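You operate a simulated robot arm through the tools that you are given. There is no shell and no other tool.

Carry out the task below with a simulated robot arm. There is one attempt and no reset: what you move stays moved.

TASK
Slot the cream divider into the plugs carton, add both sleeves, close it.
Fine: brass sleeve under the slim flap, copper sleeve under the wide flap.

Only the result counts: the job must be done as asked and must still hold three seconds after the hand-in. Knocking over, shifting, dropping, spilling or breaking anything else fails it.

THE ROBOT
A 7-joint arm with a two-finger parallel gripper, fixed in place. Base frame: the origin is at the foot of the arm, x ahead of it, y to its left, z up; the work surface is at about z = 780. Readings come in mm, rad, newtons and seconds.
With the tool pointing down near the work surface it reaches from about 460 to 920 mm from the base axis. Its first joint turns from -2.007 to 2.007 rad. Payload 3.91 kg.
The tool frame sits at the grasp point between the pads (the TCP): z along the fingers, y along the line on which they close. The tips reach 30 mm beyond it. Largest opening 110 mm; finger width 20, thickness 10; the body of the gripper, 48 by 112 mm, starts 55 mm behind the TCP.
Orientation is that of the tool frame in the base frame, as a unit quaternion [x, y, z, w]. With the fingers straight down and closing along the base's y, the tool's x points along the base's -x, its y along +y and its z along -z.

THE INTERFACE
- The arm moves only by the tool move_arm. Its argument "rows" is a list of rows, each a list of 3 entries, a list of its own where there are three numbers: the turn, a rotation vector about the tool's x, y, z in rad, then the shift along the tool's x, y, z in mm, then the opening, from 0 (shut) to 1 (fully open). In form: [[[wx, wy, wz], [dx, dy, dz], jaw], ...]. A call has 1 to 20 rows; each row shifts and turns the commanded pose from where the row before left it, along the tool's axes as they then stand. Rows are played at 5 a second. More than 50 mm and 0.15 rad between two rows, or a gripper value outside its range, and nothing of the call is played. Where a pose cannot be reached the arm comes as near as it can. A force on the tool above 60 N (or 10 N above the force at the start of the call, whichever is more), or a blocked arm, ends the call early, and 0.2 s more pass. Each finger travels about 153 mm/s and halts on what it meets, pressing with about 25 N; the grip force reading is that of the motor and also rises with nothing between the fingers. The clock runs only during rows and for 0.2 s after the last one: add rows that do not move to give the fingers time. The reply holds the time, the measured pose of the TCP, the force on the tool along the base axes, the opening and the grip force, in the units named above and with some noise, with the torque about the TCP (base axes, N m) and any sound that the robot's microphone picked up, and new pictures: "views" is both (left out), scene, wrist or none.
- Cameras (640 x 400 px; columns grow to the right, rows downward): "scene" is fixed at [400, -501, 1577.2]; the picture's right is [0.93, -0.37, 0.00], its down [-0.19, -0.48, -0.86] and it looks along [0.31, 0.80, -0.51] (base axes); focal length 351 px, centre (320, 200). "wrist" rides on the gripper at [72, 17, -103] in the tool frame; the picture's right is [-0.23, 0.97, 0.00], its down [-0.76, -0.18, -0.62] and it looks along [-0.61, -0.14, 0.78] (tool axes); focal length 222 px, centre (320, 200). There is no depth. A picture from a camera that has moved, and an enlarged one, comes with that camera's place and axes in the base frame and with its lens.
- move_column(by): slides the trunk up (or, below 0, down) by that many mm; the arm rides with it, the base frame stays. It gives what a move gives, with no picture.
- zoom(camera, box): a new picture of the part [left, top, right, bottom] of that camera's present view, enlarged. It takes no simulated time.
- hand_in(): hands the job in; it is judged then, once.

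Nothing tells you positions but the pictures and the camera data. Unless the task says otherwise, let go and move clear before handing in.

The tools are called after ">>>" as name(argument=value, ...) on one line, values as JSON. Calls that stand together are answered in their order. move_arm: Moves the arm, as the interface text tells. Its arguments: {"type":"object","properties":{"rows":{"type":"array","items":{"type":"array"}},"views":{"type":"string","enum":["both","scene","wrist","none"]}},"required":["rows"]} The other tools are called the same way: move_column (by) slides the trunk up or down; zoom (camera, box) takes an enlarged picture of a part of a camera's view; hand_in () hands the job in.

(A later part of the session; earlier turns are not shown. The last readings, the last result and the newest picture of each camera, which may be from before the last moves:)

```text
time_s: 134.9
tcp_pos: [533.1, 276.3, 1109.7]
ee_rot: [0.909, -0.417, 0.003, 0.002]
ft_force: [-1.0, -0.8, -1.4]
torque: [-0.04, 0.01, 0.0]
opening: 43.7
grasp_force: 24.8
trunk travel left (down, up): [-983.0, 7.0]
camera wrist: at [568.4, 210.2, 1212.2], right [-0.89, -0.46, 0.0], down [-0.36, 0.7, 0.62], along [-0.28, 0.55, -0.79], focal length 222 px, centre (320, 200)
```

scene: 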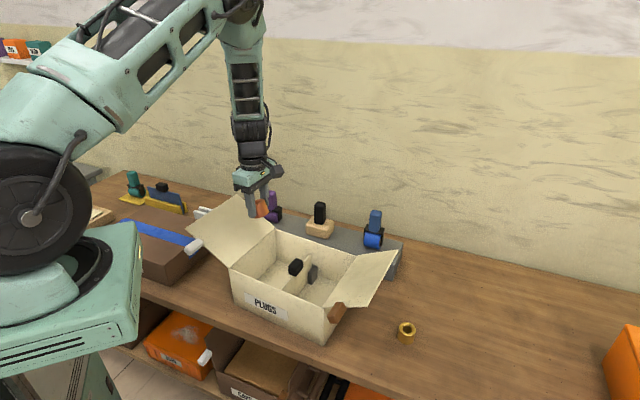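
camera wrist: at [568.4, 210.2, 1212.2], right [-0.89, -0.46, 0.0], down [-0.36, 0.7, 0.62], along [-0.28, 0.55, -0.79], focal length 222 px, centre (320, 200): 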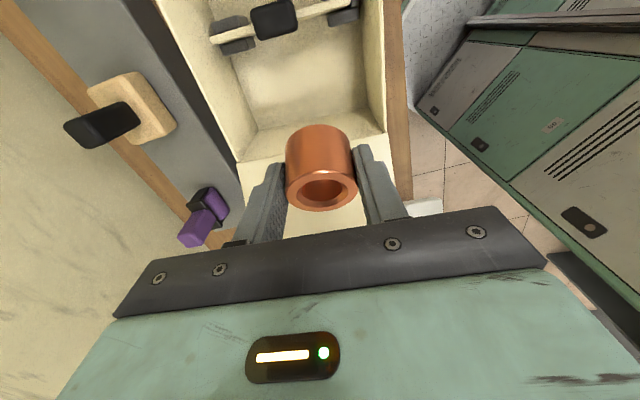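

Copper is over the left compartment, with the divider and both clips visible. I'll lower in stages.

>>> move_column(by=-200)

>>> move_arm(rows=[[[0, 0, 0], [0, 0, 0], 0]], views="both")

>>> zoom(camera="scene", box=[200, 170, 360, 270])

```text
time_s: 137.1
tcp_pos: [534.3, 275.5, 909.2]
ee_rot: [0.909, -0.417, 0.003, 0.0]
ft_force: [-0.3, 0.8, -2.2]
torque: [-0.01, -0.03, 0.01]
opening: 43.6
grasp_force: 24.6
trunk travel left (down, up): [-783.0, 207.0]
```

```text
time_s: 137.5
tcp_pos: [535.5, 275.0, 910.0]
ee_rot: [0.909, -0.417, 0.003, 0.001]
ft_force: [-0.2, 0.0, -1.1]
torque: [0.01, -0.04, -0.01]
opening: 43.6
grasp_force: 24.9
trunk travel left (down, up): [-783.0, 207.0]
camera wrist: at [568.3, 210.2, 1012.4], right [-0.89, -0.46, 0.0], down [-0.36, 0.7, 0.62], along [-0.28, 0.55, -0.79], focal length 222 px, centre (320, 200)
```

scene: 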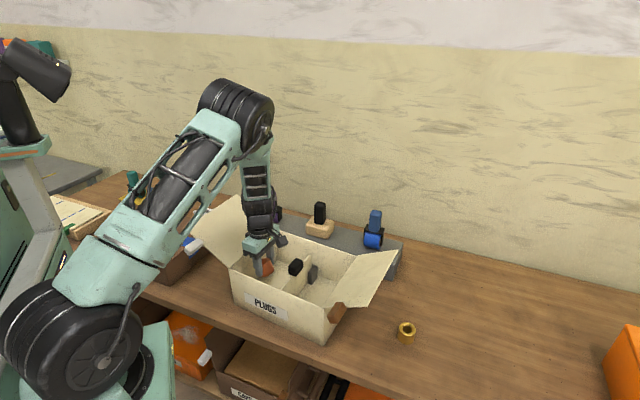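
wrist: 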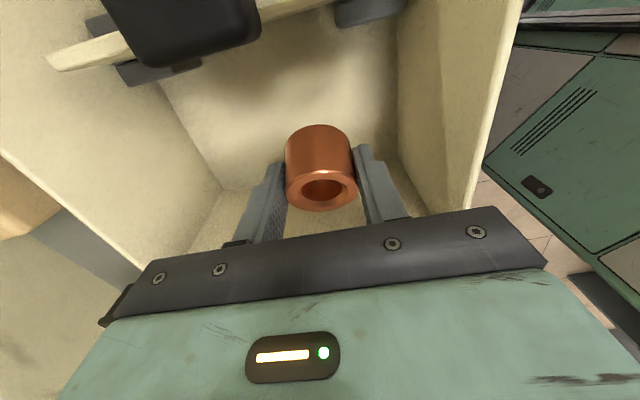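

```text
4.00 times, centred on (280, 220) of scene
camera zoom: at [400.0, -501.0, 1577.2], right [0.93, -0.37, 0.0], down [-0.19, -0.48, -0.86], along [0.31, 0.8, -0.51], focal length 1404 px, centre (480, 120)
```

zoom: 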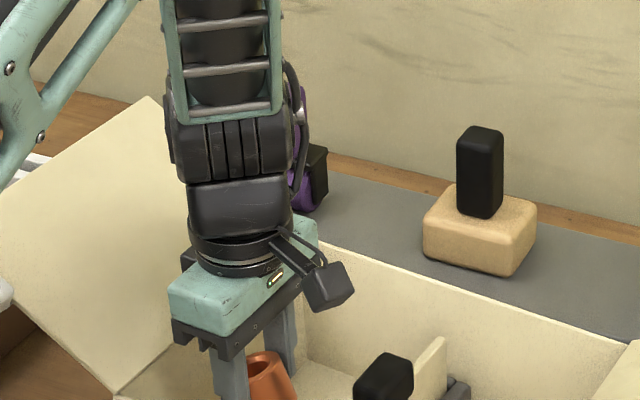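

>>> move_arm(rows=[[[0, 0, 0], [0, -5, 0], 0], [[0, 0, 0], [0, 0, 0], 0]], views="none")

>>> move_column(by=-60)

>>> zoom(camera="scene", box=[200, 190, 360, 290])

```text
time_s: 138.1
tcp_pos: [536.9, 279.2, 909.6]
ee_rot: [0.909, -0.417, 0.003, 0.0]
ft_force: [0.4, 0.3, -0.9]
torque: [0.02, 0.01, -0.01]
opening: 43.4
grasp_force: 25.1
trunk travel left (down, up): [-783.0, 207.0]
```

```text
time_s: 139.1
tcp_pos: [537.5, 278.2, 848.7]
ee_rot: [0.909, -0.417, 0.003, 0.0]
ft_force: [-0.3, 0.3, -2.9]
torque: [0.0, 0.02, 0.01]
opening: 43.8
grasp_force: 24.8
trunk travel left (down, up): [-723.0, 267.0]
```

```text
4.00 times, centred on (280, 240) of scene
camera zoom: at [400.0, -501.0, 1577.2], right [0.93, -0.37, 0.0], down [-0.19, -0.48, -0.86], along [0.31, 0.8, -0.51], focal length 1404 px, centre (480, 40)
```

zoom: 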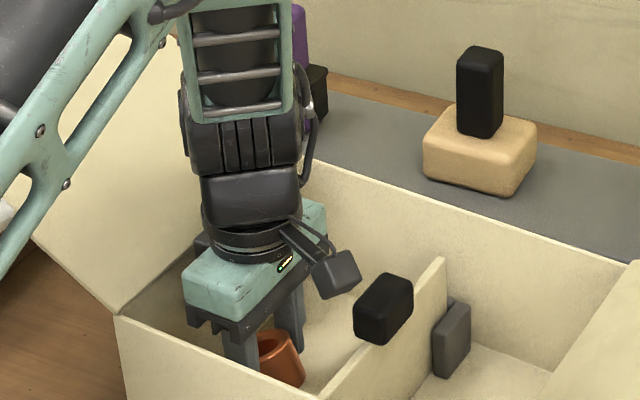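

>>> move_column(by=-10)

```text
time_s: 139.7
tcp_pos: [538.0, 279.2, 839.2]
ee_rot: [0.909, -0.417, 0.004, 0.001]
ft_force: [0.3, -0.3, -2.4]
torque: [0.04, -0.01, 0.02]
opening: 43.6
grasp_force: 25.1
trunk travel left (down, up): [-713.0, 277.0]
```

>>> move_column(by=-4)

>>> zoom(camera="scene", box=[210, 220, 338, 300])

```text
time_s: 140.2
tcp_pos: [537.9, 279.1, 835.0]
ee_rot: [0.909, -0.417, 0.003, 0.0]
ft_force: [0.3, -0.4, 0.0]
torque: [0.05, -0.02, -0.02]
opening: 43.7
grasp_force: 24.5
trunk travel left (down, up): [-709.0, 281.0]
```

```text
5.00 times, centred on (274, 260) of scene
camera zoom: at [400.0, -501.0, 1577.2], right [0.93, -0.37, 0.0], down [-0.19, -0.48, -0.86], along [0.31, 0.8, -0.51], focal length 1755 px, centre (550, -100)
```

zoom: 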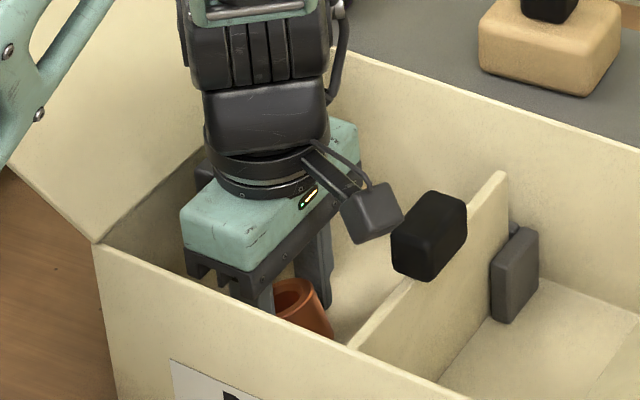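

The sleeve's edge is just touching the floor, as its weight is off the sensor. Releasing gently.

>>> move_arm(rows=[[[0, 0, 0], [0, 0, 0], 0.42], [[0, 0, 0], [0, 0, 0], 0.5], [[0, 0, 0], [0, 0, 0], 0.62], [[0, 0, 0], [0, 0, 0], 0.62]], views="wrist")

>>> zoom(camera="scene", box=[210, 220, 338, 300])

```text
time_s: 141.2
tcp_pos: [538.0, 279.2, 835.3]
ee_rot: [0.909, -0.417, 0.003, 0.001]
ft_force: [0.3, 0.0, -0.3]
torque: [-0.07, 0.0, -0.06]
opening: 68.1
grasp_force: 0.0
trunk travel left (down, up): [-709.0, 281.0]
camera wrist: at [571.7, 213.3, 938.7], right [-0.89, -0.46, 0.0], down [-0.36, 0.7, 0.62], along [-0.28, 0.55, -0.79], focal length 222 px, centre (320, 200)
```

wrist: 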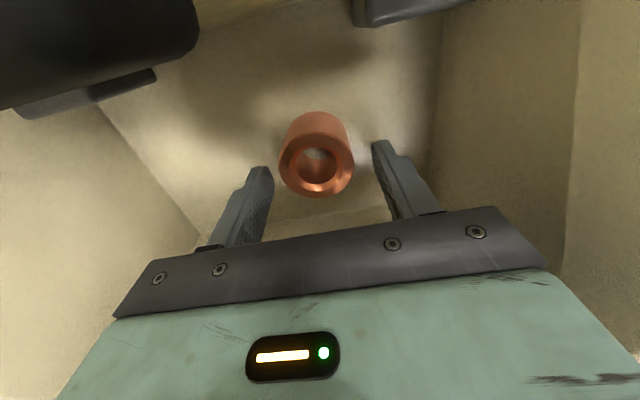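

```text
5.00 times, centred on (274, 260) of scene
camera zoom: at [400.0, -501.0, 1577.2], right [0.93, -0.37, 0.0], down [-0.19, -0.48, -0.86], along [0.31, 0.8, -0.51], focal length 1755 px, centre (550, -100)
```

zoom: 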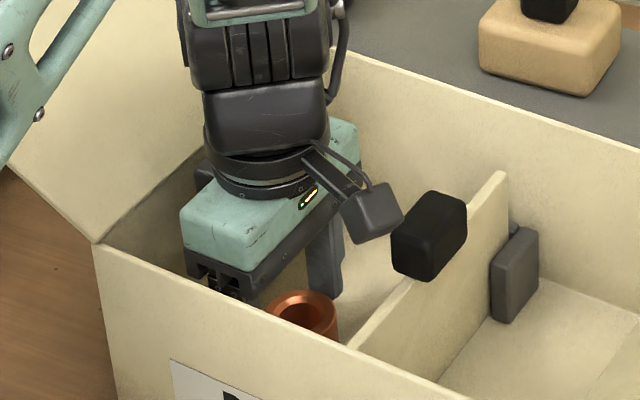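

The copper sleeve is standing upright in the left compartment. I'm rising straight up.

>>> move_column(by=276)

>>> move_arm(rows=[[[0, 0, 0], [0, 0, 0], 0.8]], views="both")

```text
time_s: 144.0
tcp_pos: [536.7, 278.7, 1111.3]
ee_rot: [0.909, -0.417, 0.004, 0.001]
ft_force: [0.1, 0.2, 0.2]
torque: [0.01, 0.02, -0.01]
opening: 68.1
grasp_force: 0.0
trunk travel left (down, up): [-985.0, 5.0]
```

```text
time_s: 144.4
tcp_pos: [536.4, 278.9, 1111.8]
ee_rot: [0.909, -0.418, 0.003, 0.001]
ft_force: [-0.1, -0.1, -0.7]
torque: [0.01, 0.03, -0.01]
opening: 88.3
grasp_force: 0.1
trunk travel left (down, up): [-985.0, 5.0]
camera wrist: at [571.7, 213.3, 1214.7], right [-0.89, -0.46, 0.0], down [-0.36, 0.7, 0.62], along [-0.28, 0.55, -0.79], focal length 222 px, centre (320, 200)
```

scene: 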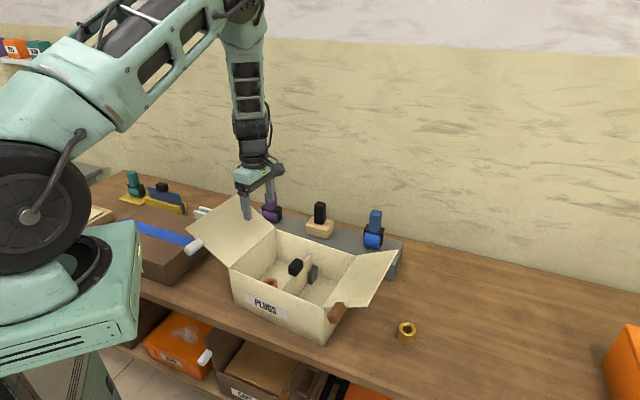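
wrist: 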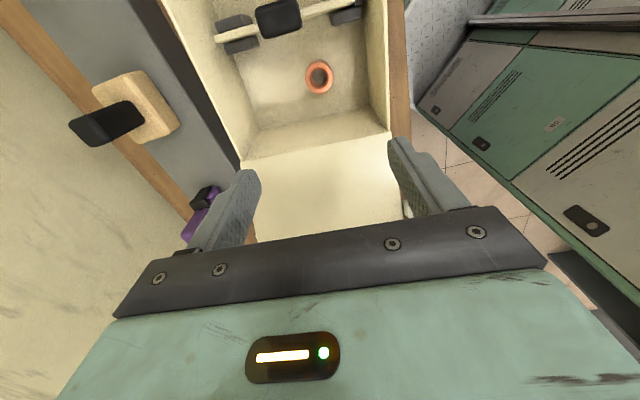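

Copper is in. I'll rotate the yaw by 180° for the right compartment and then go pick up the brass sleeve.

>>> move_arm(rows=[[[0, 0, 0.1428], [0, 0, 0], 0.8], [[0, 0, 0.1428], [0, 0, 0], 0.8], [[0, 0, 0.1428], [0, 0, 0], 0.8], [[0, 0, 0.1428], [0, 0, 0], 0.8], [[0, 0, 0.1428], [0, 0, 0], 0.8], [[0, 0, 0.1428], [0, 0, 0], 0.8], [[0, 0, 0.1428], [0, 0, 0], 0.8], [[0, 0, 0.1428], [0, 0, 0], 0.8], [[0, 0, 0.1428], [0, 0, 0], 0.8], [[0, 0, 0.1428], [0, 0, 0], 0.8], [[0, 0, 0.1428], [0, 0, 0], 0.8], [[0, 0, 0.1428], [0, 0, 0], 0.8], [[0, 0, 0.1428], [0, 0, 0], 0.8], [[0, 0, 0.1428], [0, 0, 0], 0.8], [[0, 0, 0.1428], [0, 0, 0], 0.8], [[0, 0, 0.1428], [0, 0, 0], 0.8], [[0, 0, 0.1428], [0, 0, 0], 0.8], [[0, 0, 0.1428], [0, 0, 0], 0.8], [[0, 0, 0.1428], [0, 0, 0], 0.8], [[0, 0, 0.1428], [0, 0, 0], 0.8]], views="none")

>>> move_arm(rows=[[[0, 0, 0.1428], [0, 0, 0], 0.8], [[0, 0, 0.1428], [0, 0, 0], 0.8], [[0, 0, 0], [0, 0, 0], 0.8]], views="none")

```text
time_s: 148.6
tcp_pos: [536.6, 279.3, 1111.2]
ee_rot: [0.285, 0.959, -0.002, 0.003]
ft_force: [0.0, -0.2, -0.1]
torque: [-0.02, -0.05, 0.0]
opening: 88.1
grasp_force: 0.0
trunk travel left (down, up): [-985.0, 5.0]
```

```text
time_s: 149.4
tcp_pos: [537.9, 279.4, 1112.2]
ee_rot: [0.418, 0.909, -0.001, 0.003]
ft_force: [-0.1, 0.2, -0.4]
torque: [-0.03, 0.02, 0.01]
opening: 87.9
grasp_force: 0.1
trunk travel left (down, up): [-985.0, 5.0]
```

>>> move_arm(rows=[[[0, 0, 0], [-41.4, 3.5, 0], 0.8], [[0, 0, 0], [-41.4, 3.5, 0], 0.8], [[0, 0, 0], [-41.4, 3.5, 0], 0.8], [[0, 0, 0], [-41.4, 3.5, 0], 0.8], [[0, 0, 0], [-41.4, 3.5, 0], 0.8], [[0, 0, 0], [-41.4, 3.5, 0], 0.8], [[0, 0, 0], [-41.4, 3.5, 0], 0.8], [[0, 0, 0], [-41.4, 3.5, 0], 0.8], [[0, 0, 0], [-41.4, 3.5, 0], 0.8], [[0, 0, 0], [-41.4, 3.5, 0], 0.8], [[0, 0, 0], [0, 0, 0], 0.8]], views="both")

```text
time_s: 151.8
tcp_pos: [836.0, -11.8, 1116.1]
ee_rot: [0.417, 0.909, 0.0, 0.003]
ft_force: [0.8, -1.0, -0.3]
torque: [-0.01, 0.02, 0.02]
opening: 88.0
grasp_force: 0.0
trunk travel left (down, up): [-985.0, 5.0]
camera wrist: at [801.4, 54.6, 1218.2], right [0.89, 0.46, 0.0], down [0.36, -0.69, 0.63], along [0.29, -0.56, -0.78], focal length 222 px, centre (320, 200)
```

scene: 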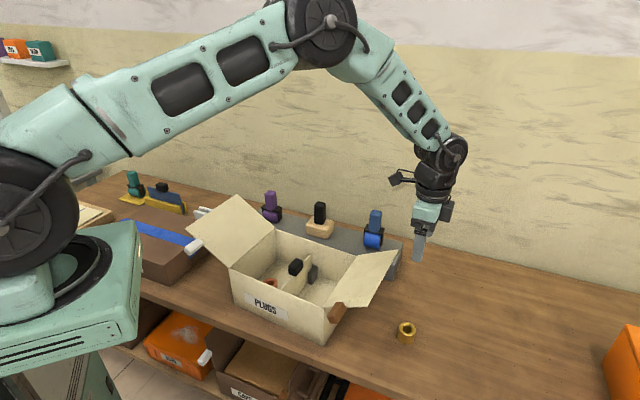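
wrist: 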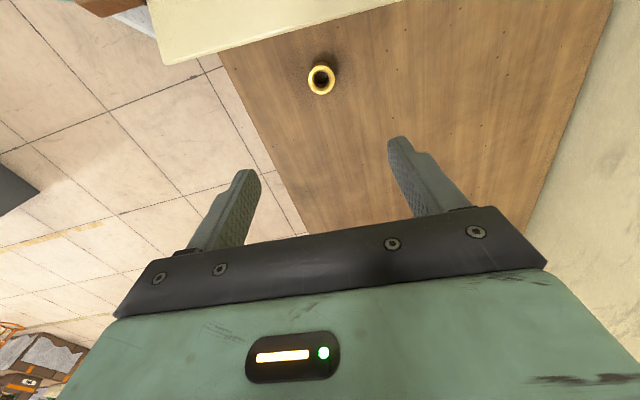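

The brass sleeve is directly below, but in this yaw the camera would hit the slim flap on the way down. I'll turn the yaw 90° so the camera faces away from the flap.

>>> move_arm(rows=[[[0, 0, -0.1418], [0, 0, 0], 0.8], [[0, 0, -0.1418], [0, 0, 0], 0.8], [[0, 0, -0.1418], [0, 0, 0], 0.8], [[0, 0, -0.1418], [0, 0, 0], 0.8], [[0, 0, -0.1418], [0, 0, 0], 0.8], [[0, 0, -0.1418], [0, 0, 0], 0.8], [[0, 0, -0.1418], [0, 0, 0], 0.8], [[0, 0, -0.1418], [0, 0, 0], 0.8], [[0, 0, -0.1418], [0, 0, 0], 0.8], [[0, 0, -0.1418], [0, 0, 0], 0.8], [[0, 0, -0.1418], [0, 0, 0], 0.7], [[0, 0, 0], [0, 0, 0], 0.7]], views="none")

>>> move_column(by=-190)

>>> move_arm(rows=[[[0, 0, 0], [0, 0, 0], 0.7]], views="both")

```text
time_s: 154.4
tcp_pos: [834.4, -12.3, 1114.9]
ee_rot: [-0.343, 0.939, -0.003, 0.001]
ft_force: [0.3, 0.1, -0.6]
torque: [-0.01, -0.01, 0.01]
opening: 76.8
grasp_force: 0.1
trunk travel left (down, up): [-985.0, 5.0]
```

```text
time_s: 156.5
tcp_pos: [834.5, -10.2, 924.0]
ee_rot: [-0.342, 0.94, -0.003, 0.002]
ft_force: [-0.1, -0.1, 0.2]
torque: [-0.01, -0.01, -0.04]
opening: 77.2
grasp_force: 0.0
trunk travel left (down, up): [-795.0, 195.0]
```

```text
time_s: 156.9
tcp_pos: [834.1, -10.8, 924.2]
ee_rot: [-0.342, 0.94, -0.003, 0.002]
ft_force: [0.2, 0.3, -0.6]
torque: [0.01, 0.0, 0.0]
opening: 76.9
grasp_force: 0.0
trunk travel left (down, up): [-795.0, 195.0]
camera wrist: at [767.6, -45.3, 1027.2], right [-0.45, 0.89, -0.01], down [0.69, 0.36, 0.63], along [0.56, 0.28, -0.78], focal length 222 px, centre (320, 200)
```

scene: 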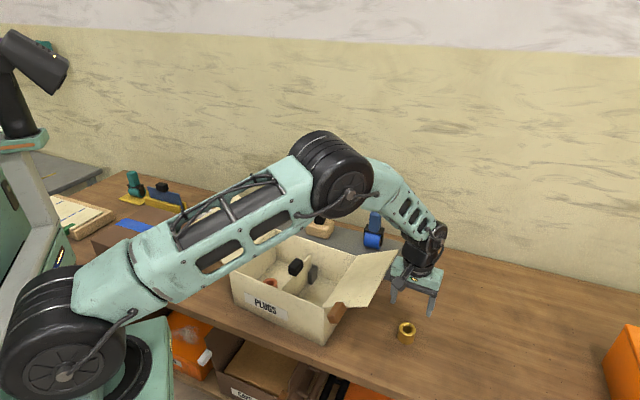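
wrist: 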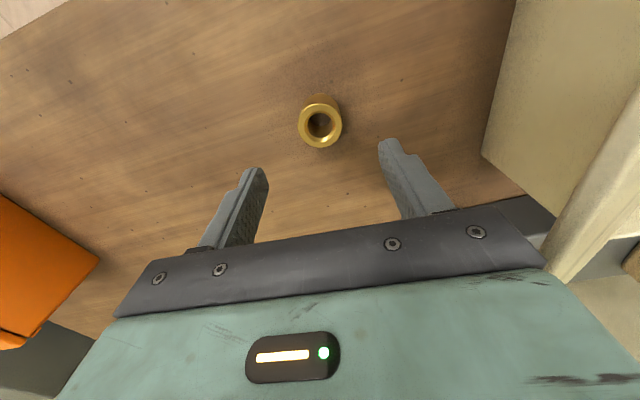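

>>> move_column(by=-85)

>>> move_arm(rows=[[[0, 0, 0], [0, 0, 0], 0.7]], views="both")

```text
time_s: 158.1
tcp_pos: [833.8, -12.3, 840.2]
ee_rot: [-0.342, 0.94, -0.003, 0.002]
ft_force: [-0.3, -0.6, 1.2]
torque: [-0.07, 0.01, 0.0]
opening: 77.1
grasp_force: 0.0
trunk travel left (down, up): [-710.0, 280.0]
```

```text
time_s: 158.5
tcp_pos: [833.3, -12.3, 839.2]
ee_rot: [-0.342, 0.94, -0.003, 0.002]
ft_force: [0.3, 0.6, -0.1]
torque: [0.01, 0.01, 0.02]
opening: 76.9
grasp_force: 0.1
trunk travel left (down, up): [-710.0, 280.0]
camera wrist: at [767.6, -45.3, 942.2], right [-0.45, 0.89, -0.01], down [0.69, 0.36, 0.63], along [0.56, 0.28, -0.78], focal length 222 px, centre (320, 200)
```

scene: 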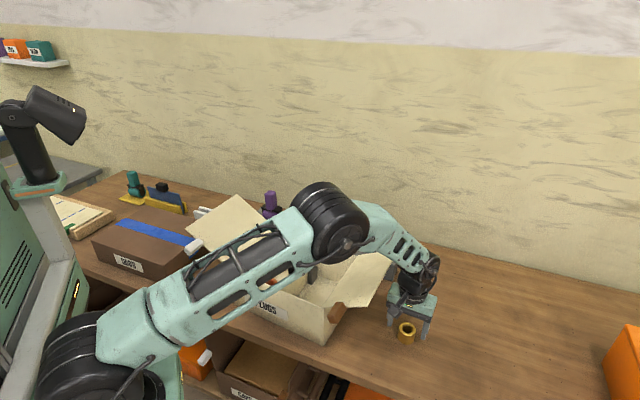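
wrist: 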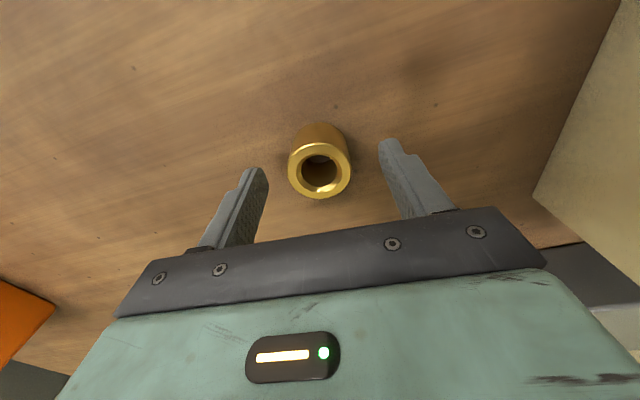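

>>> move_arm(rows=[[[0, 0, 0], [-2, 0, 0], 0.7]], views="none")

>>> move_column(by=-24)

>>> move_arm(rows=[[[0, 0, 0], [0, 0, 0], 0.5], [[0, 0, 0], [0, 0, 0], 0.42], [[0, 0, 0], [0, 0, 0], 0.36], [[0, 0, 0], [0, 0, 0], 0.15], [[0, 0, 0], [0, 0, 0], 0.0], [[0, 0, 0], [0, 0, 0], 0.0]], views="wrist")

```text
time_s: 158.9
tcp_pos: [835.9, -10.0, 839.8]
ee_rot: [-0.342, 0.94, -0.003, 0.002]
ft_force: [0.4, 0.0, -0.1]
torque: [-0.02, -0.02, 0.01]
opening: 77.0
grasp_force: 0.1
trunk travel left (down, up): [-710.0, 280.0]
```

```text
time_s: 159.6
tcp_pos: [835.5, -11.6, 816.0]
ee_rot: [-0.342, 0.94, -0.004, 0.002]
ft_force: [0.3, -0.2, 0.2]
torque: [-0.02, -0.04, 0.02]
opening: 76.8
grasp_force: 0.0
trunk travel left (down, up): [-686.0, 304.0]
```

```text
time_s: 161.0
tcp_pos: [835.9, -11.5, 815.7]
ee_rot: [-0.342, 0.94, -0.004, 0.002]
ft_force: [-0.6, -0.8, 2.2]
torque: [0.11, 0.09, 0.0]
opening: 43.4
grasp_force: 24.9
trunk travel left (down, up): [-686.0, 304.0]
camera wrist: at [768.9, -44.2, 917.9], right [-0.45, 0.89, -0.01], down [0.69, 0.36, 0.63], along [0.56, 0.28, -0.78], focal length 222 px, centre (320, 200)
```

wrist: 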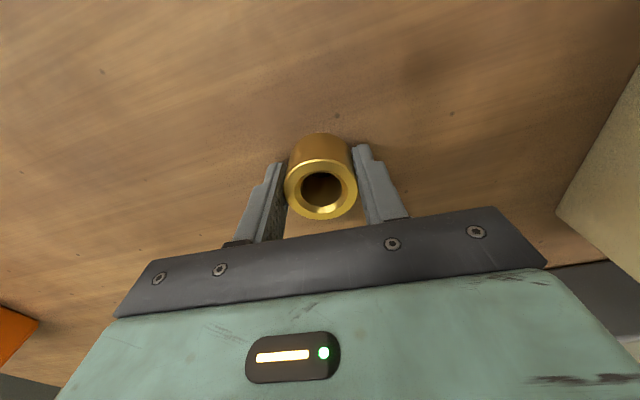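

Brass is gripped, so I'm lifting it straight up with the trunk.

>>> move_column(by=300)

```text
time_s: 164.0
tcp_pos: [835.4, -10.8, 1114.4]
ee_rot: [-0.342, 0.94, -0.003, 0.0]
ft_force: [1.0, 0.0, -1.4]
torque: [0.0, -0.02, 0.01]
opening: 43.3
grasp_force: 24.9
trunk travel left (down, up): [-986.0, 4.0]
```

>>> move_arm(rows=[[[0, 0, 0.1417], [0, 0, 0], 0], [[0, 0, 0.1417], [0, 0, 0], 0], [[0, 0, 0.1417], [0, 0, 0], 0], [[0, 0, 0.1417], [0, 0, 0], 0], [[0, 0, 0.1417], [0, 0, 0], 0], [[0, 0, 0.1417], [0, 0, 0], 0], [[0, 0, 0.1417], [0, 0, 0], 0], [[0, 0, 0.1417], [0, 0, 0], 0], [[0, 0, 0.1417], [0, 0, 0], 0], [[0, 0, 0.1417], [0, 0, 0], 0], [[0, 0, 0.1417], [0, 0, 0], 0], [[0, 0, 0], [43.4, 4.1, 0], 0], [[0, 0, 0], [43.4, 4.1, 0], 0], [[0, 0, 0], [43.4, 4.1, 0], 0], [[0, 0, 0], [43.4, 4.1, 0], 0], [[0, 0, 0], [43.4, 4.1, 0], 0], [[0, 0, 0], [43.4, 4.1, 0], 0], [[0, 0, 0], [0, 0, 0], 0]], views="both")

```text
time_s: 167.8
tcp_pos: [683.8, 201.7, 1111.8]
ee_rot: [0.417, 0.909, -0.002, 0.003]
ft_force: [0.6, 1.0, -1.2]
torque: [-0.02, 0.01, 0.0]
opening: 43.3
grasp_force: 25.1
trunk travel left (down, up): [-986.0, 4.0]
camera wrist: at [649.0, 268.0, 1214.4], right [0.89, 0.46, 0.0], down [0.36, -0.69, 0.63], along [0.29, -0.56, -0.78], focal length 222 px, centre (320, 200)
```

scene: 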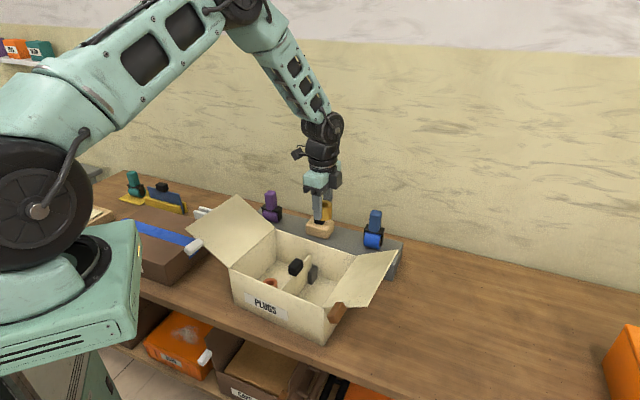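
wrist: 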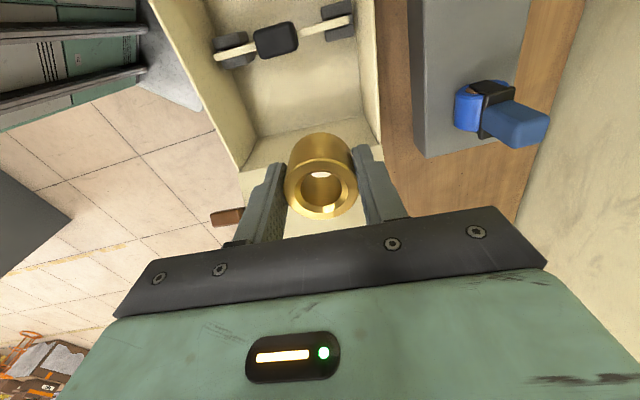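

Brass is over the right compartment. I'll shift 8 mm toward the front for wall clearance and lower in stages.

>>> move_arm(rows=[[[0, 0, 0], [0, -8, 0], 0], [[0, 0, 0], [0, 0, 0], 0]], views="none")

>>> move_column(by=-190)

>>> move_arm(rows=[[[0, 0, 0], [0, 0, 0], 0]], views="both")

>>> zoom(camera="scene", box=[240, 180, 400, 280])

```text
time_s: 168.4
tcp_pos: [677.0, 196.1, 1113.2]
ee_rot: [0.417, 0.909, -0.001, 0.003]
ft_force: [-0.4, 0.5, -1.1]
torque: [0.03, -0.02, 0.03]
opening: 43.0
grasp_force: 25.0
trunk travel left (down, up): [-986.0, 4.0]
```

```text
time_s: 170.5
tcp_pos: [677.2, 197.1, 921.7]
ee_rot: [0.417, 0.909, -0.001, 0.003]
ft_force: [-0.4, 0.0, -2.0]
torque: [0.02, 0.0, 0.0]
opening: 43.4
grasp_force: 24.6
trunk travel left (down, up): [-796.0, 194.0]
```

```text
time_s: 170.9
tcp_pos: [678.8, 196.7, 922.7]
ee_rot: [0.416, 0.909, -0.001, 0.004]
ft_force: [0.6, 0.4, -1.7]
torque: [-0.01, -0.03, -0.03]
opening: 43.2
grasp_force: 25.6
trunk travel left (down, up): [-796.0, 194.0]
camera wrist: at [643.0, 263.4, 1024.9], right [0.89, 0.46, 0.0], down [0.36, -0.69, 0.63], along [0.29, -0.56, -0.78], focal length 222 px, centre (320, 200)
```

scene: 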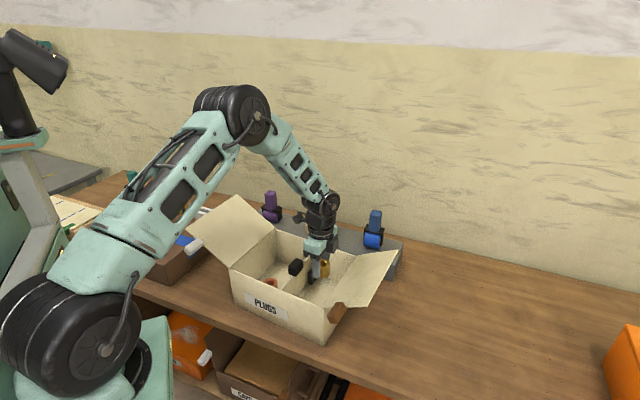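
wrist: 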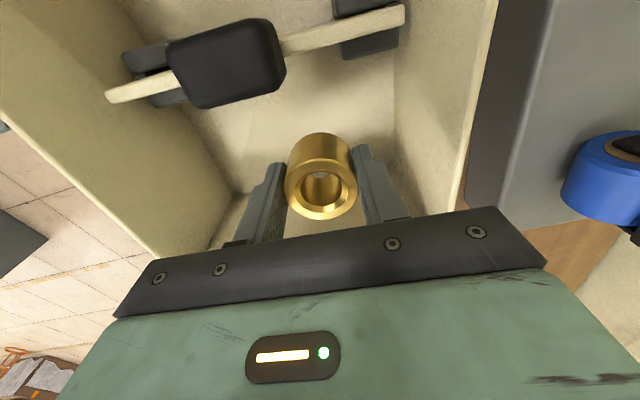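

```text
4.00 times, centred on (320, 230) of scene
camera zoom: at [400.0, -501.0, 1577.2], right [0.93, -0.37, 0.0], down [-0.19, -0.48, -0.86], along [0.31, 0.8, -0.51], focal length 1404 px, centre (320, 80)
```

zoom: 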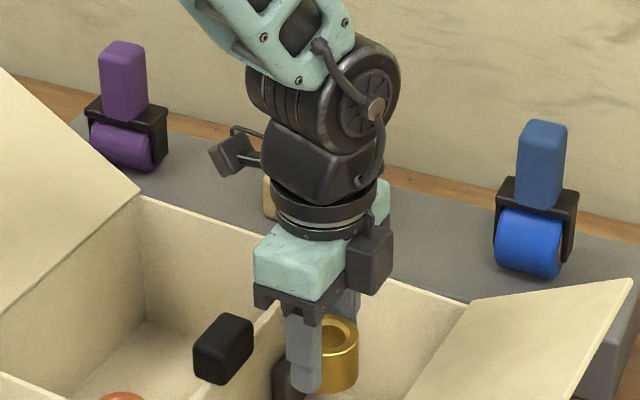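

I see a module on the hand's other side, so I'll shift 8 mm toward the divider for wall clearance, then continue down.

>>> move_arm(rows=[[[0, 0, 0], [8, 0, 0], 0], [[0, 0, 0], [0, 0, 0], 0]], views="none")

>>> move_column(by=-60)

>>> zoom(camera="scene", box=[240, 200, 400, 300])

```text
time_s: 171.5
tcp_pos: [672.2, 203.0, 923.7]
ee_rot: [0.418, 0.909, -0.001, 0.003]
ft_force: [1.0, 0.4, -1.9]
torque: [-0.01, -0.03, 0.0]
opening: 42.9
grasp_force: 25.3
trunk travel left (down, up): [-796.0, 194.0]
```

```text
time_s: 172.5
tcp_pos: [672.2, 203.3, 862.3]
ee_rot: [0.418, 0.908, -0.001, 0.003]
ft_force: [-0.3, -0.1, -2.1]
torque: [0.03, 0.04, -0.01]
opening: 43.1
grasp_force: 25.1
trunk travel left (down, up): [-736.0, 254.0]
```

```text
4.00 times, centred on (320, 250) of scene
camera zoom: at [400.0, -501.0, 1577.2], right [0.93, -0.37, 0.0], down [-0.19, -0.48, -0.86], along [0.31, 0.8, -0.51], focal length 1404 px, centre (320, 0)
```

zoom: 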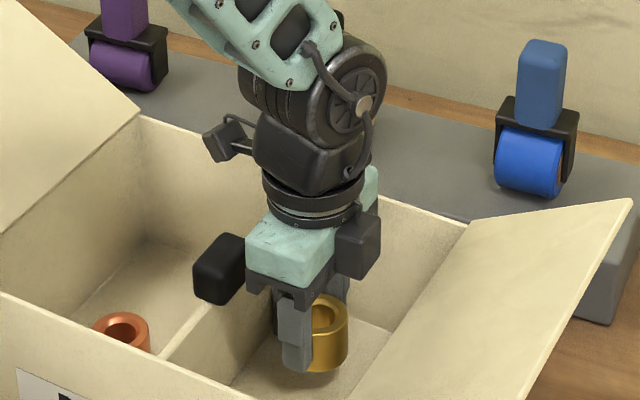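

>>> move_column(by=-29)

>>> zoom(camera="scene", box=[240, 200, 400, 300])

```text
time_s: 173.2
tcp_pos: [672.9, 204.0, 834.1]
ee_rot: [0.417, 0.909, -0.001, 0.004]
ft_force: [-0.3, -0.7, -2.3]
torque: [0.02, -0.01, -0.03]
opening: 43.4
grasp_force: 25.0
trunk travel left (down, up): [-707.0, 283.0]
```

```text
4.00 times, centred on (320, 250) of scene
camera zoom: at [400.0, -501.0, 1577.2], right [0.93, -0.37, 0.0], down [-0.19, -0.48, -0.86], along [0.31, 0.8, -0.51], focal length 1404 px, centre (320, 0)
```

zoom: 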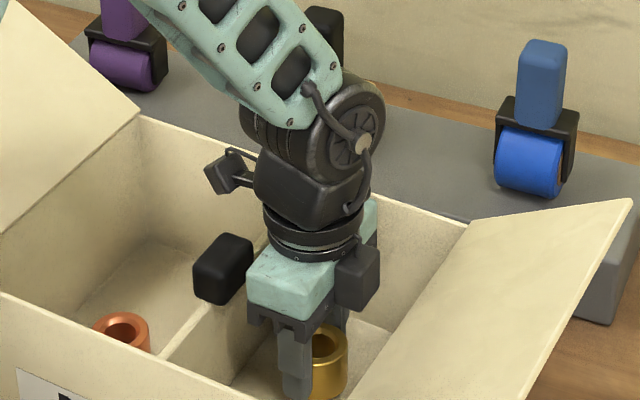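

>>> move_column(by=-5)

```text
time_s: 173.8
tcp_pos: [672.3, 203.4, 828.2]
ee_rot: [0.417, 0.909, 0.0, 0.003]
ft_force: [-0.8, -0.8, -1.6]
torque: [-0.02, -0.02, -0.02]
opening: 43.3
grasp_force: 25.0
trunk travel left (down, up): [-702.0, 288.0]
```

>>> move_column(by=-3)

```text
time_s: 174.3
tcp_pos: [672.3, 204.0, 828.9]
ee_rot: [0.417, 0.909, 0.0, 0.004]
ft_force: [-3.4, -2.3, 15.7]
torque: [-0.05, 0.44, 0.06]
opening: 43.2
grasp_force: 25.1
trunk travel left (down, up): [-699.0, 291.0]
```

Contact with the floor. I'll back off 1 mm and release.

>>> move_column(by=2)

>>> move_arm(rows=[[[0, 0, 0], [0, 0, 0], 0.42], [[0, 0, 0], [0, 0, 0], 0.5], [[0, 0, 0], [0, 0, 0], 0.6], [[0, 0, 0], [0, 0, 0], 0.6]], views="wrist")

```text
time_s: 174.8
tcp_pos: [672.9, 203.0, 826.9]
ee_rot: [0.417, 0.909, -0.001, 0.003]
ft_force: [1.2, 0.8, 1.4]
torque: [0.04, 0.03, 0.01]
opening: 42.9
grasp_force: 25.1
trunk travel left (down, up): [-701.0, 289.0]
```

```text
time_s: 175.8
tcp_pos: [672.5, 203.7, 827.5]
ee_rot: [0.416, 0.909, -0.002, 0.003]
ft_force: [-0.6, -0.6, 0.5]
torque: [0.02, 0.01, 0.01]
opening: 66.1
grasp_force: 0.0
trunk travel left (down, up): [-701.0, 289.0]
camera wrist: at [638.1, 269.6, 930.1], right [0.89, 0.46, 0.0], down [0.36, -0.69, 0.63], along [0.29, -0.56, -0.78], focal length 222 px, centre (320, 200)
```

wrist: 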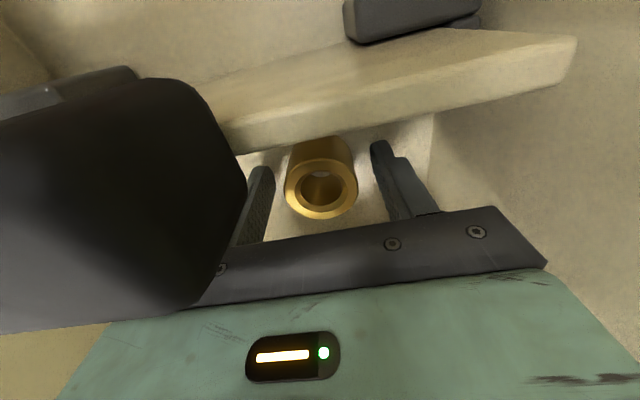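

Released. Rising straight up now.

>>> move_column(by=284)

>>> move_arm(rows=[[[0, 0, 0], [0, 0, 0], 0.6]], views="both")

>>> zoom(camera="scene", box=[170, 180, 410, 340])

```text
time_s: 178.7
tcp_pos: [673.1, 202.7, 1111.3]
ee_rot: [0.417, 0.909, 0.0, 0.003]
ft_force: [-0.3, -0.1, 0.1]
torque: [-0.02, 0.01, -0.01]
opening: 66.2
grasp_force: 0.0
trunk travel left (down, up): [-985.0, 5.0]
```

```text
time_s: 179.1
tcp_pos: [671.2, 203.5, 1111.1]
ee_rot: [0.417, 0.909, 0.0, 0.003]
ft_force: [-0.2, -0.7, 0.4]
torque: [-0.01, 0.01, 0.0]
opening: 65.9
grasp_force: 0.0
trunk travel left (down, up): [-985.0, 5.0]
camera wrist: at [638.1, 269.6, 1214.1], right [0.89, 0.46, 0.0], down [0.36, -0.69, 0.63], along [0.29, -0.56, -0.78], focal length 222 px, centre (320, 200)
```

scene: 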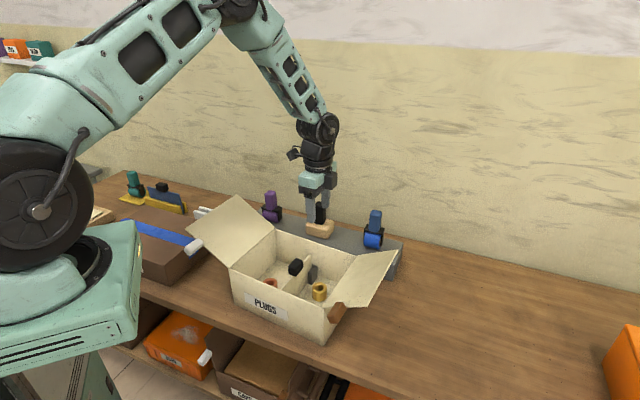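
wrist: 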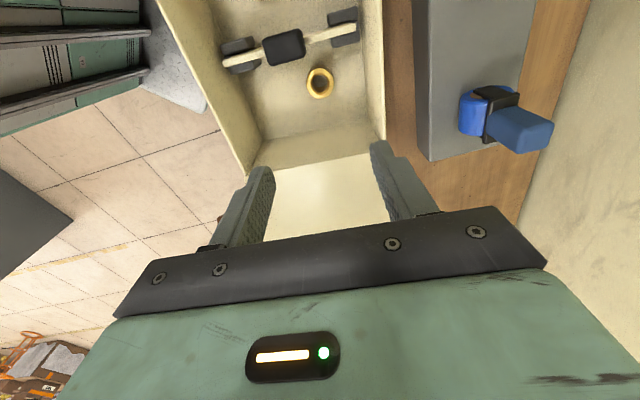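

```text
2.50 times, centred on (290, 260) of scene
camera zoom: at [400.0, -501.0, 1577.2], right [0.93, -0.37, 0.0], down [-0.19, -0.48, -0.86], along [0.31, 0.8, -0.51], focal length 877 px, centre (395, 50)
```

zoom: 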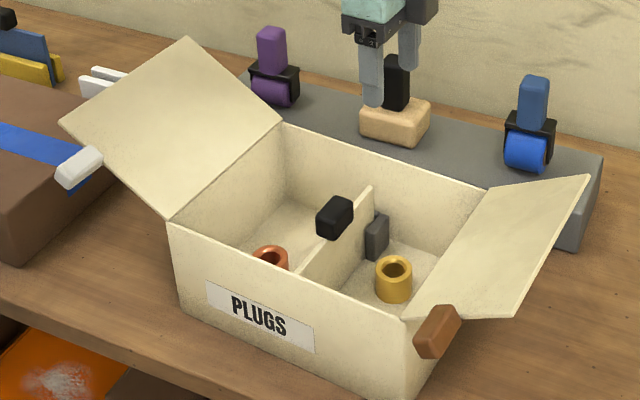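

Both sleeves and the divider are in place. My earlier flap push jammed because the flap edge had to slide up my finger, so this time I'll move inward and upward together, letting friction carry the edge. First I'll position outside the wide flap.

>>> move_arm(rows=[[[0, 0, 0], [42.7, -2.5, 0], 0.9], [[0, 0, 0], [42.7, -2.5, 0], 0.9], [[0, 0, 0], [42.7, -2.5, 0], 0.9], [[0, 0, 0], [42.7, -2.5, 0], 0.9], [[0, 0, 0], [42.7, -2.5, 0], 0.9], [[0, 0, 0], [42.7, -2.5, 0], 0.9], [[0, 0, 0], [42.7, -2.5, 0], 0.9], [[0, 0, 0], [42.7, -2.5, 0], 0.9], [[0, 0, 0], [42.7, -2.5, 0], 0.9], [[0, 0, 0], [0, 0, 0], 0.9]], views="both")

```text
time_s: 181.3
tcp_pos: [403.0, 482.5, 1109.5]
ee_rot: [0.417, 0.909, -0.001, 0.004]
ft_force: [-1.1, 0.3, 0.1]
torque: [-0.03, -0.01, 0.0]
opening: 99.3
grasp_force: 0.2
trunk travel left (down, up): [-985.0, 5.0]
camera wrist: at [368.2, 548.6, 1211.4], right [0.89, 0.46, 0.0], down [0.36, -0.69, 0.63], along [0.29, -0.56, -0.78], focal length 222 px, centre (320, 200)
```

scene: 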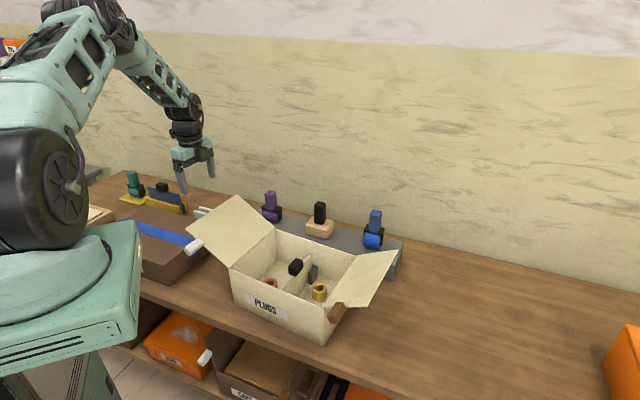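
wrist: 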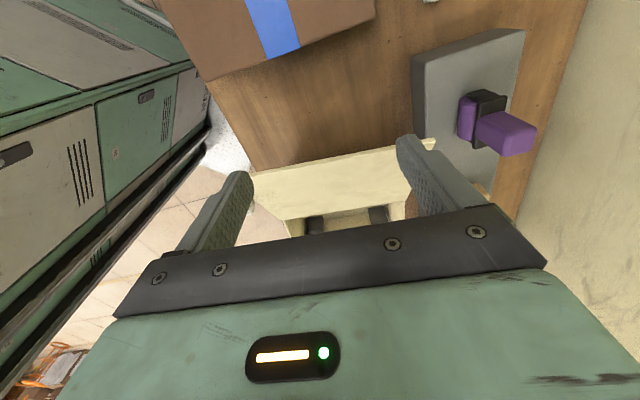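

>>> move_column(by=-138)

>>> move_arm(rows=[[[0, 0, 0], [-12, 0, 0], 0.9], [[0, 0, 0], [-10, 0, 0], 0.9], [[0, 0, 0], [0, 0, 0], 0.9]], views="both")

>>> zoom(camera="scene", box=[150, 160, 310, 260])

```text
time_s: 182.9
tcp_pos: [403.3, 482.2, 972.5]
ee_rot: [0.417, 0.909, -0.001, 0.004]
ft_force: [0.2, -0.7, -0.8]
torque: [0.0, -0.02, -0.03]
opening: 99.0
grasp_force: 0.1
trunk travel left (down, up): [-847.0, 143.0]
```

```text
time_s: 183.7
tcp_pos: [416.0, 466.2, 971.2]
ee_rot: [0.417, 0.909, -0.001, 0.003]
ft_force: [-1.1, 1.1, 0.0]
torque: [-0.01, -0.03, 0.0]
opening: 98.9
grasp_force: 0.0
trunk travel left (down, up): [-847.0, 143.0]
camera wrist: at [382.2, 531.9, 1073.4], right [0.89, 0.46, 0.0], down [0.36, -0.69, 0.63], along [0.29, -0.56, -0.78], focal length 222 px, centre (320, 200)
```

scene: 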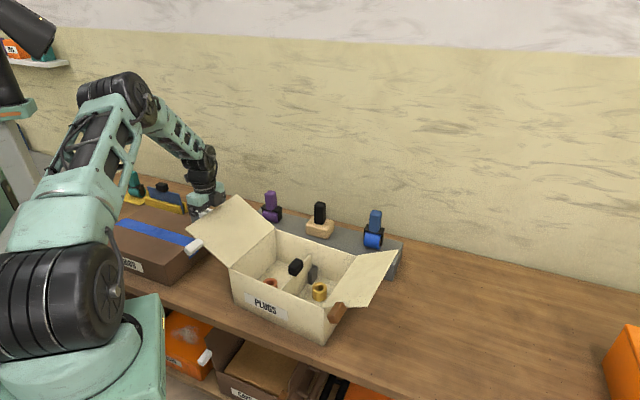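
wrist: 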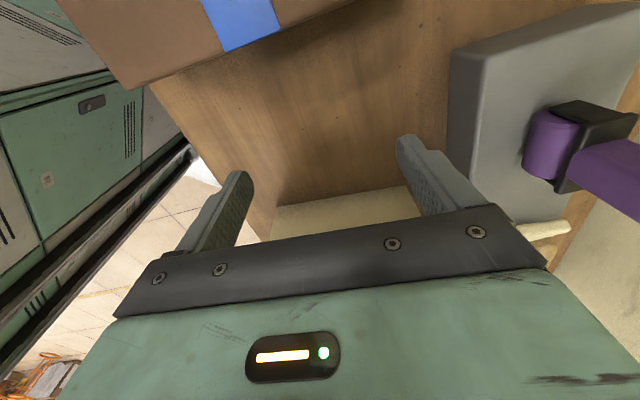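

```text
4.00 times, centred on (230, 210) of scene
camera zoom: at [400.0, -501.0, 1577.2], right [0.93, -0.37, 0.0], down [-0.19, -0.48, -0.86], along [0.31, 0.8, -0.51], focal length 1404 px, centre (680, 160)
```

zoom: 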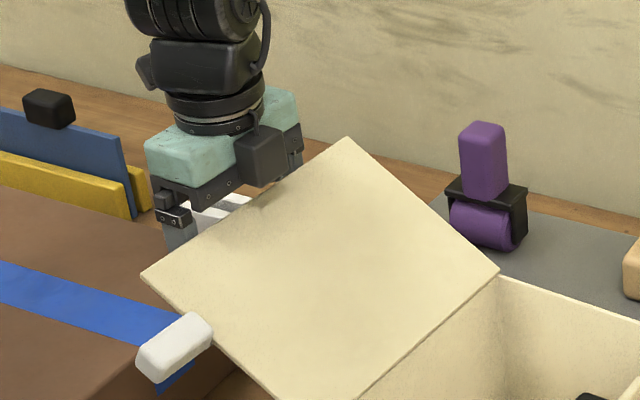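

The fingers are just touching the flap edge near their base. I'll move inward and up, with the upward part faster than the edge's own arc.

>>> move_arm(rows=[[[0, 0, 0], [-7, 0, -15], 0.9], [[0, 0, 0], [-8, 0, -15], 0.9], [[0, 0, 0], [-9, 0, -15], 0.9], [[0, 0, 0], [0, 0, 0], 0.9]], views="scene")

>>> zoom(camera="scene", box=[150, 160, 374, 300])

```text
time_s: 184.7
tcp_pos: [432.1, 448.0, 1016.6]
ee_rot: [0.416, 0.909, -0.001, 0.003]
ft_force: [-1.3, -0.5, 0.9]
torque: [0.02, -0.01, 0.02]
opening: 99.0
grasp_force: 0.1
trunk travel left (down, up): [-847.0, 143.0]
```

scene: 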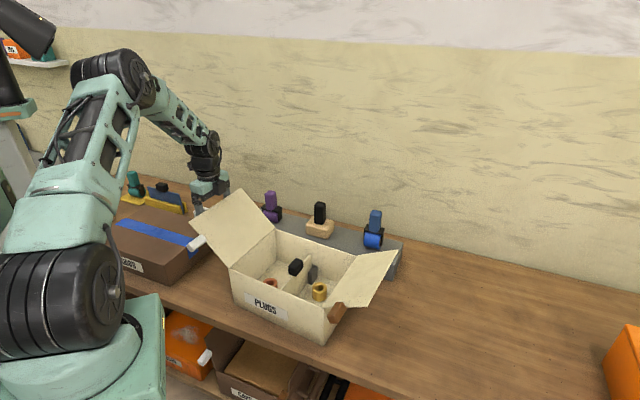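

```text
2.86 times, centred on (262, 230) of scene
camera zoom: at [400.0, -501.0, 1577.2], right [0.93, -0.37, 0.0], down [-0.19, -0.48, -0.86], along [0.31, 0.8, -0.51], focal length 1003 px, centre (486, 114)
```

zoom: 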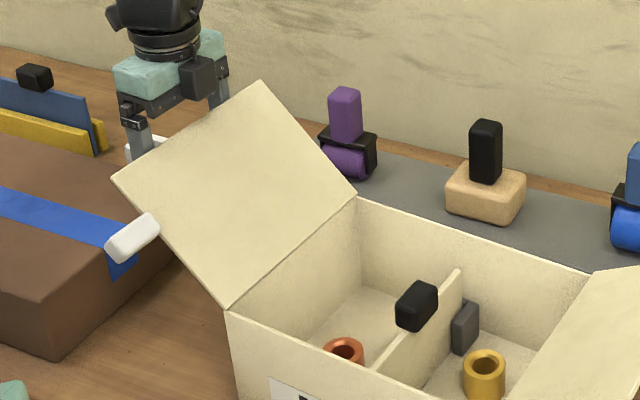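

It works: the flap is rising and the carton hasn't moved. Continuing along the arc.

>>> move_arm(rows=[[[0, 0, 0], [-10, 0, -11], 0.9], [[0, 0, 0], [-10, 0, -10], 0.9], [[0, 0, 0], [-10, 0, -10], 0.9], [[0, 0, 0], [-10, 0, -9], 0.9], [[0, 0, 0], [0, 0, 0], 0.9]], views="scene")

>>> zoom(camera="scene", box=[150, 150, 374, 290])

```text
time_s: 185.9
tcp_pos: [458.7, 416.3, 1057.2]
ee_rot: [0.418, 0.909, -0.001, 0.003]
ft_force: [-0.2, 0.6, 0.7]
torque: [-0.01, 0.03, 0.05]
opening: 99.1
grasp_force: 0.0
trunk travel left (down, up): [-847.0, 143.0]
```

scene: 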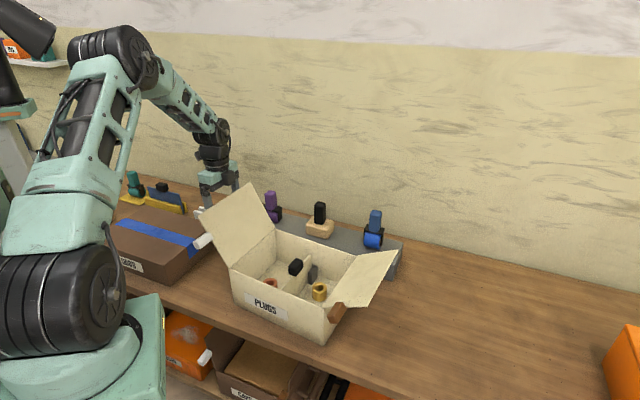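

```text
2.86 times, centred on (262, 220) of scene
camera zoom: at [400.0, -501.0, 1577.2], right [0.93, -0.37, 0.0], down [-0.19, -0.48, -0.86], along [0.31, 0.8, -0.51], focal length 1003 px, centre (486, 143)
```

zoom: 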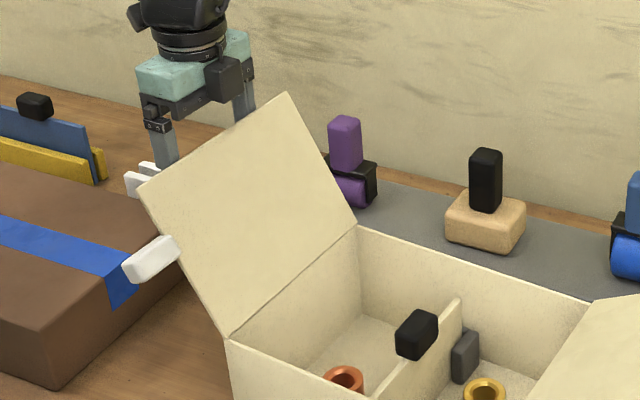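

>>> move_arm(rows=[[[0, 0, 0], [-11, 0, -7], 0.9], [[0, 0, 0], [-11, 0, -6], 0.9], [[0, 0, 0], [-11, 0, -5], 0.9], [[0, 0, 0], [-11, 0, -5], 0.9], [[0, 0, 0], [-11, 0, -4], 0.9], [[0, 0, 0], [0, 0, 0], 0.9]], views="scene")

>>> zoom(camera="scene", box=[150, 140, 374, 280])

```text
time_s: 187.3
tcp_pos: [494.9, 376.0, 1084.6]
ee_rot: [0.417, 0.909, 0.0, 0.004]
ft_force: [0.1, 0.7, 0.5]
torque: [-0.03, -0.01, 0.02]
opening: 99.0
grasp_force: 0.0
trunk travel left (down, up): [-847.0, 143.0]
```

scene: 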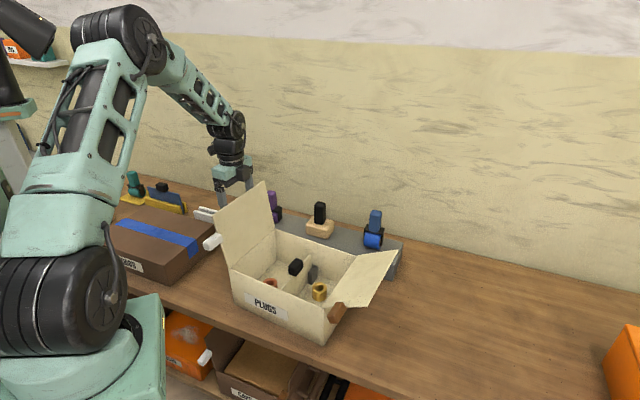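

```text
2.86 times, centred on (262, 210) of scene
camera zoom: at [400.0, -501.0, 1577.2], right [0.93, -0.37, 0.0], down [-0.19, -0.48, -0.86], along [0.31, 0.8, -0.51], focal length 1003 px, centre (486, 171)
```

zoom: 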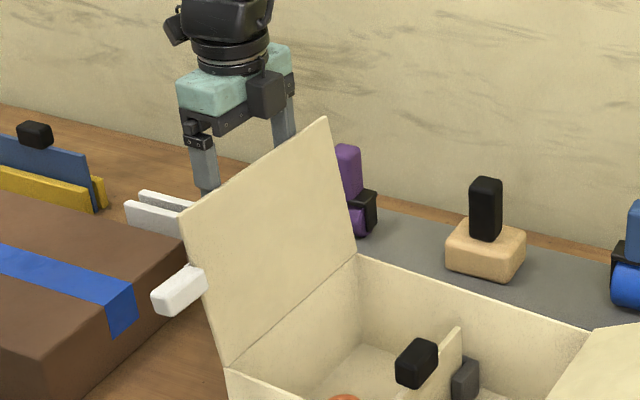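

>>> move_arm(rows=[[[0, 0, 0], [-11, 0, -1], 0.9], [[0, 0, 0], [-11, 0, 0], 0.9], [[0, 0, 0], [-11, 0, 0], 0.9], [[0, 0, 0], [-11, 0, 2], 0.9], [[0, 0, 0], [0, 0, 0], 0.9]], views="scene")

>>> zoom(camera="scene", box=[150, 140, 374, 280])

```text
time_s: 188.5
tcp_pos: [523.1, 342.2, 1083.0]
ee_rot: [0.417, 0.909, -0.001, 0.003]
ft_force: [-0.1, 0.3, 0.4]
torque: [-0.01, 0.05, -0.02]
opening: 99.0
grasp_force: 0.0
trunk travel left (down, up): [-847.0, 143.0]
```

scene: 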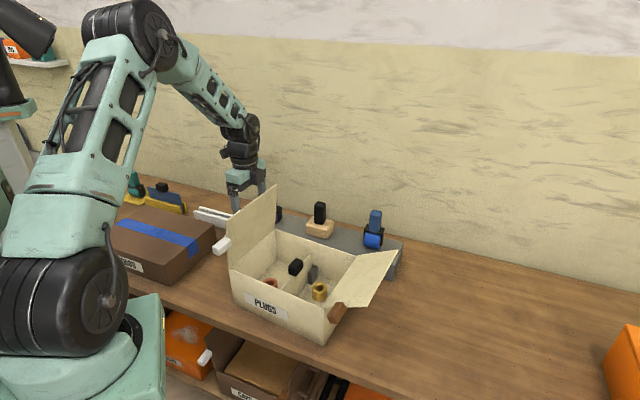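

```text
2.86 times, centred on (262, 210) of scene
camera zoom: at [400.0, -501.0, 1577.2], right [0.93, -0.37, 0.0], down [-0.19, -0.48, -0.86], along [0.31, 0.8, -0.51], focal length 1003 px, centre (486, 171)
```

zoom: 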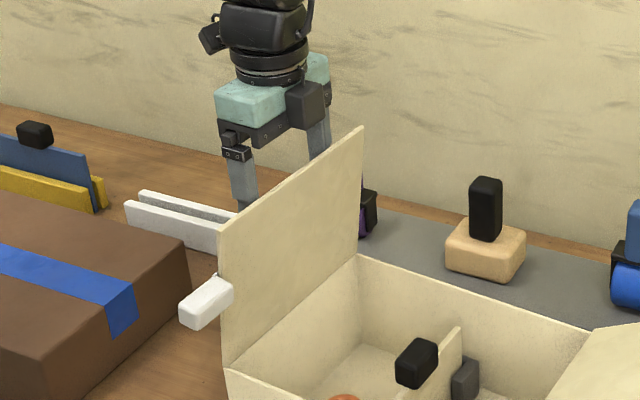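

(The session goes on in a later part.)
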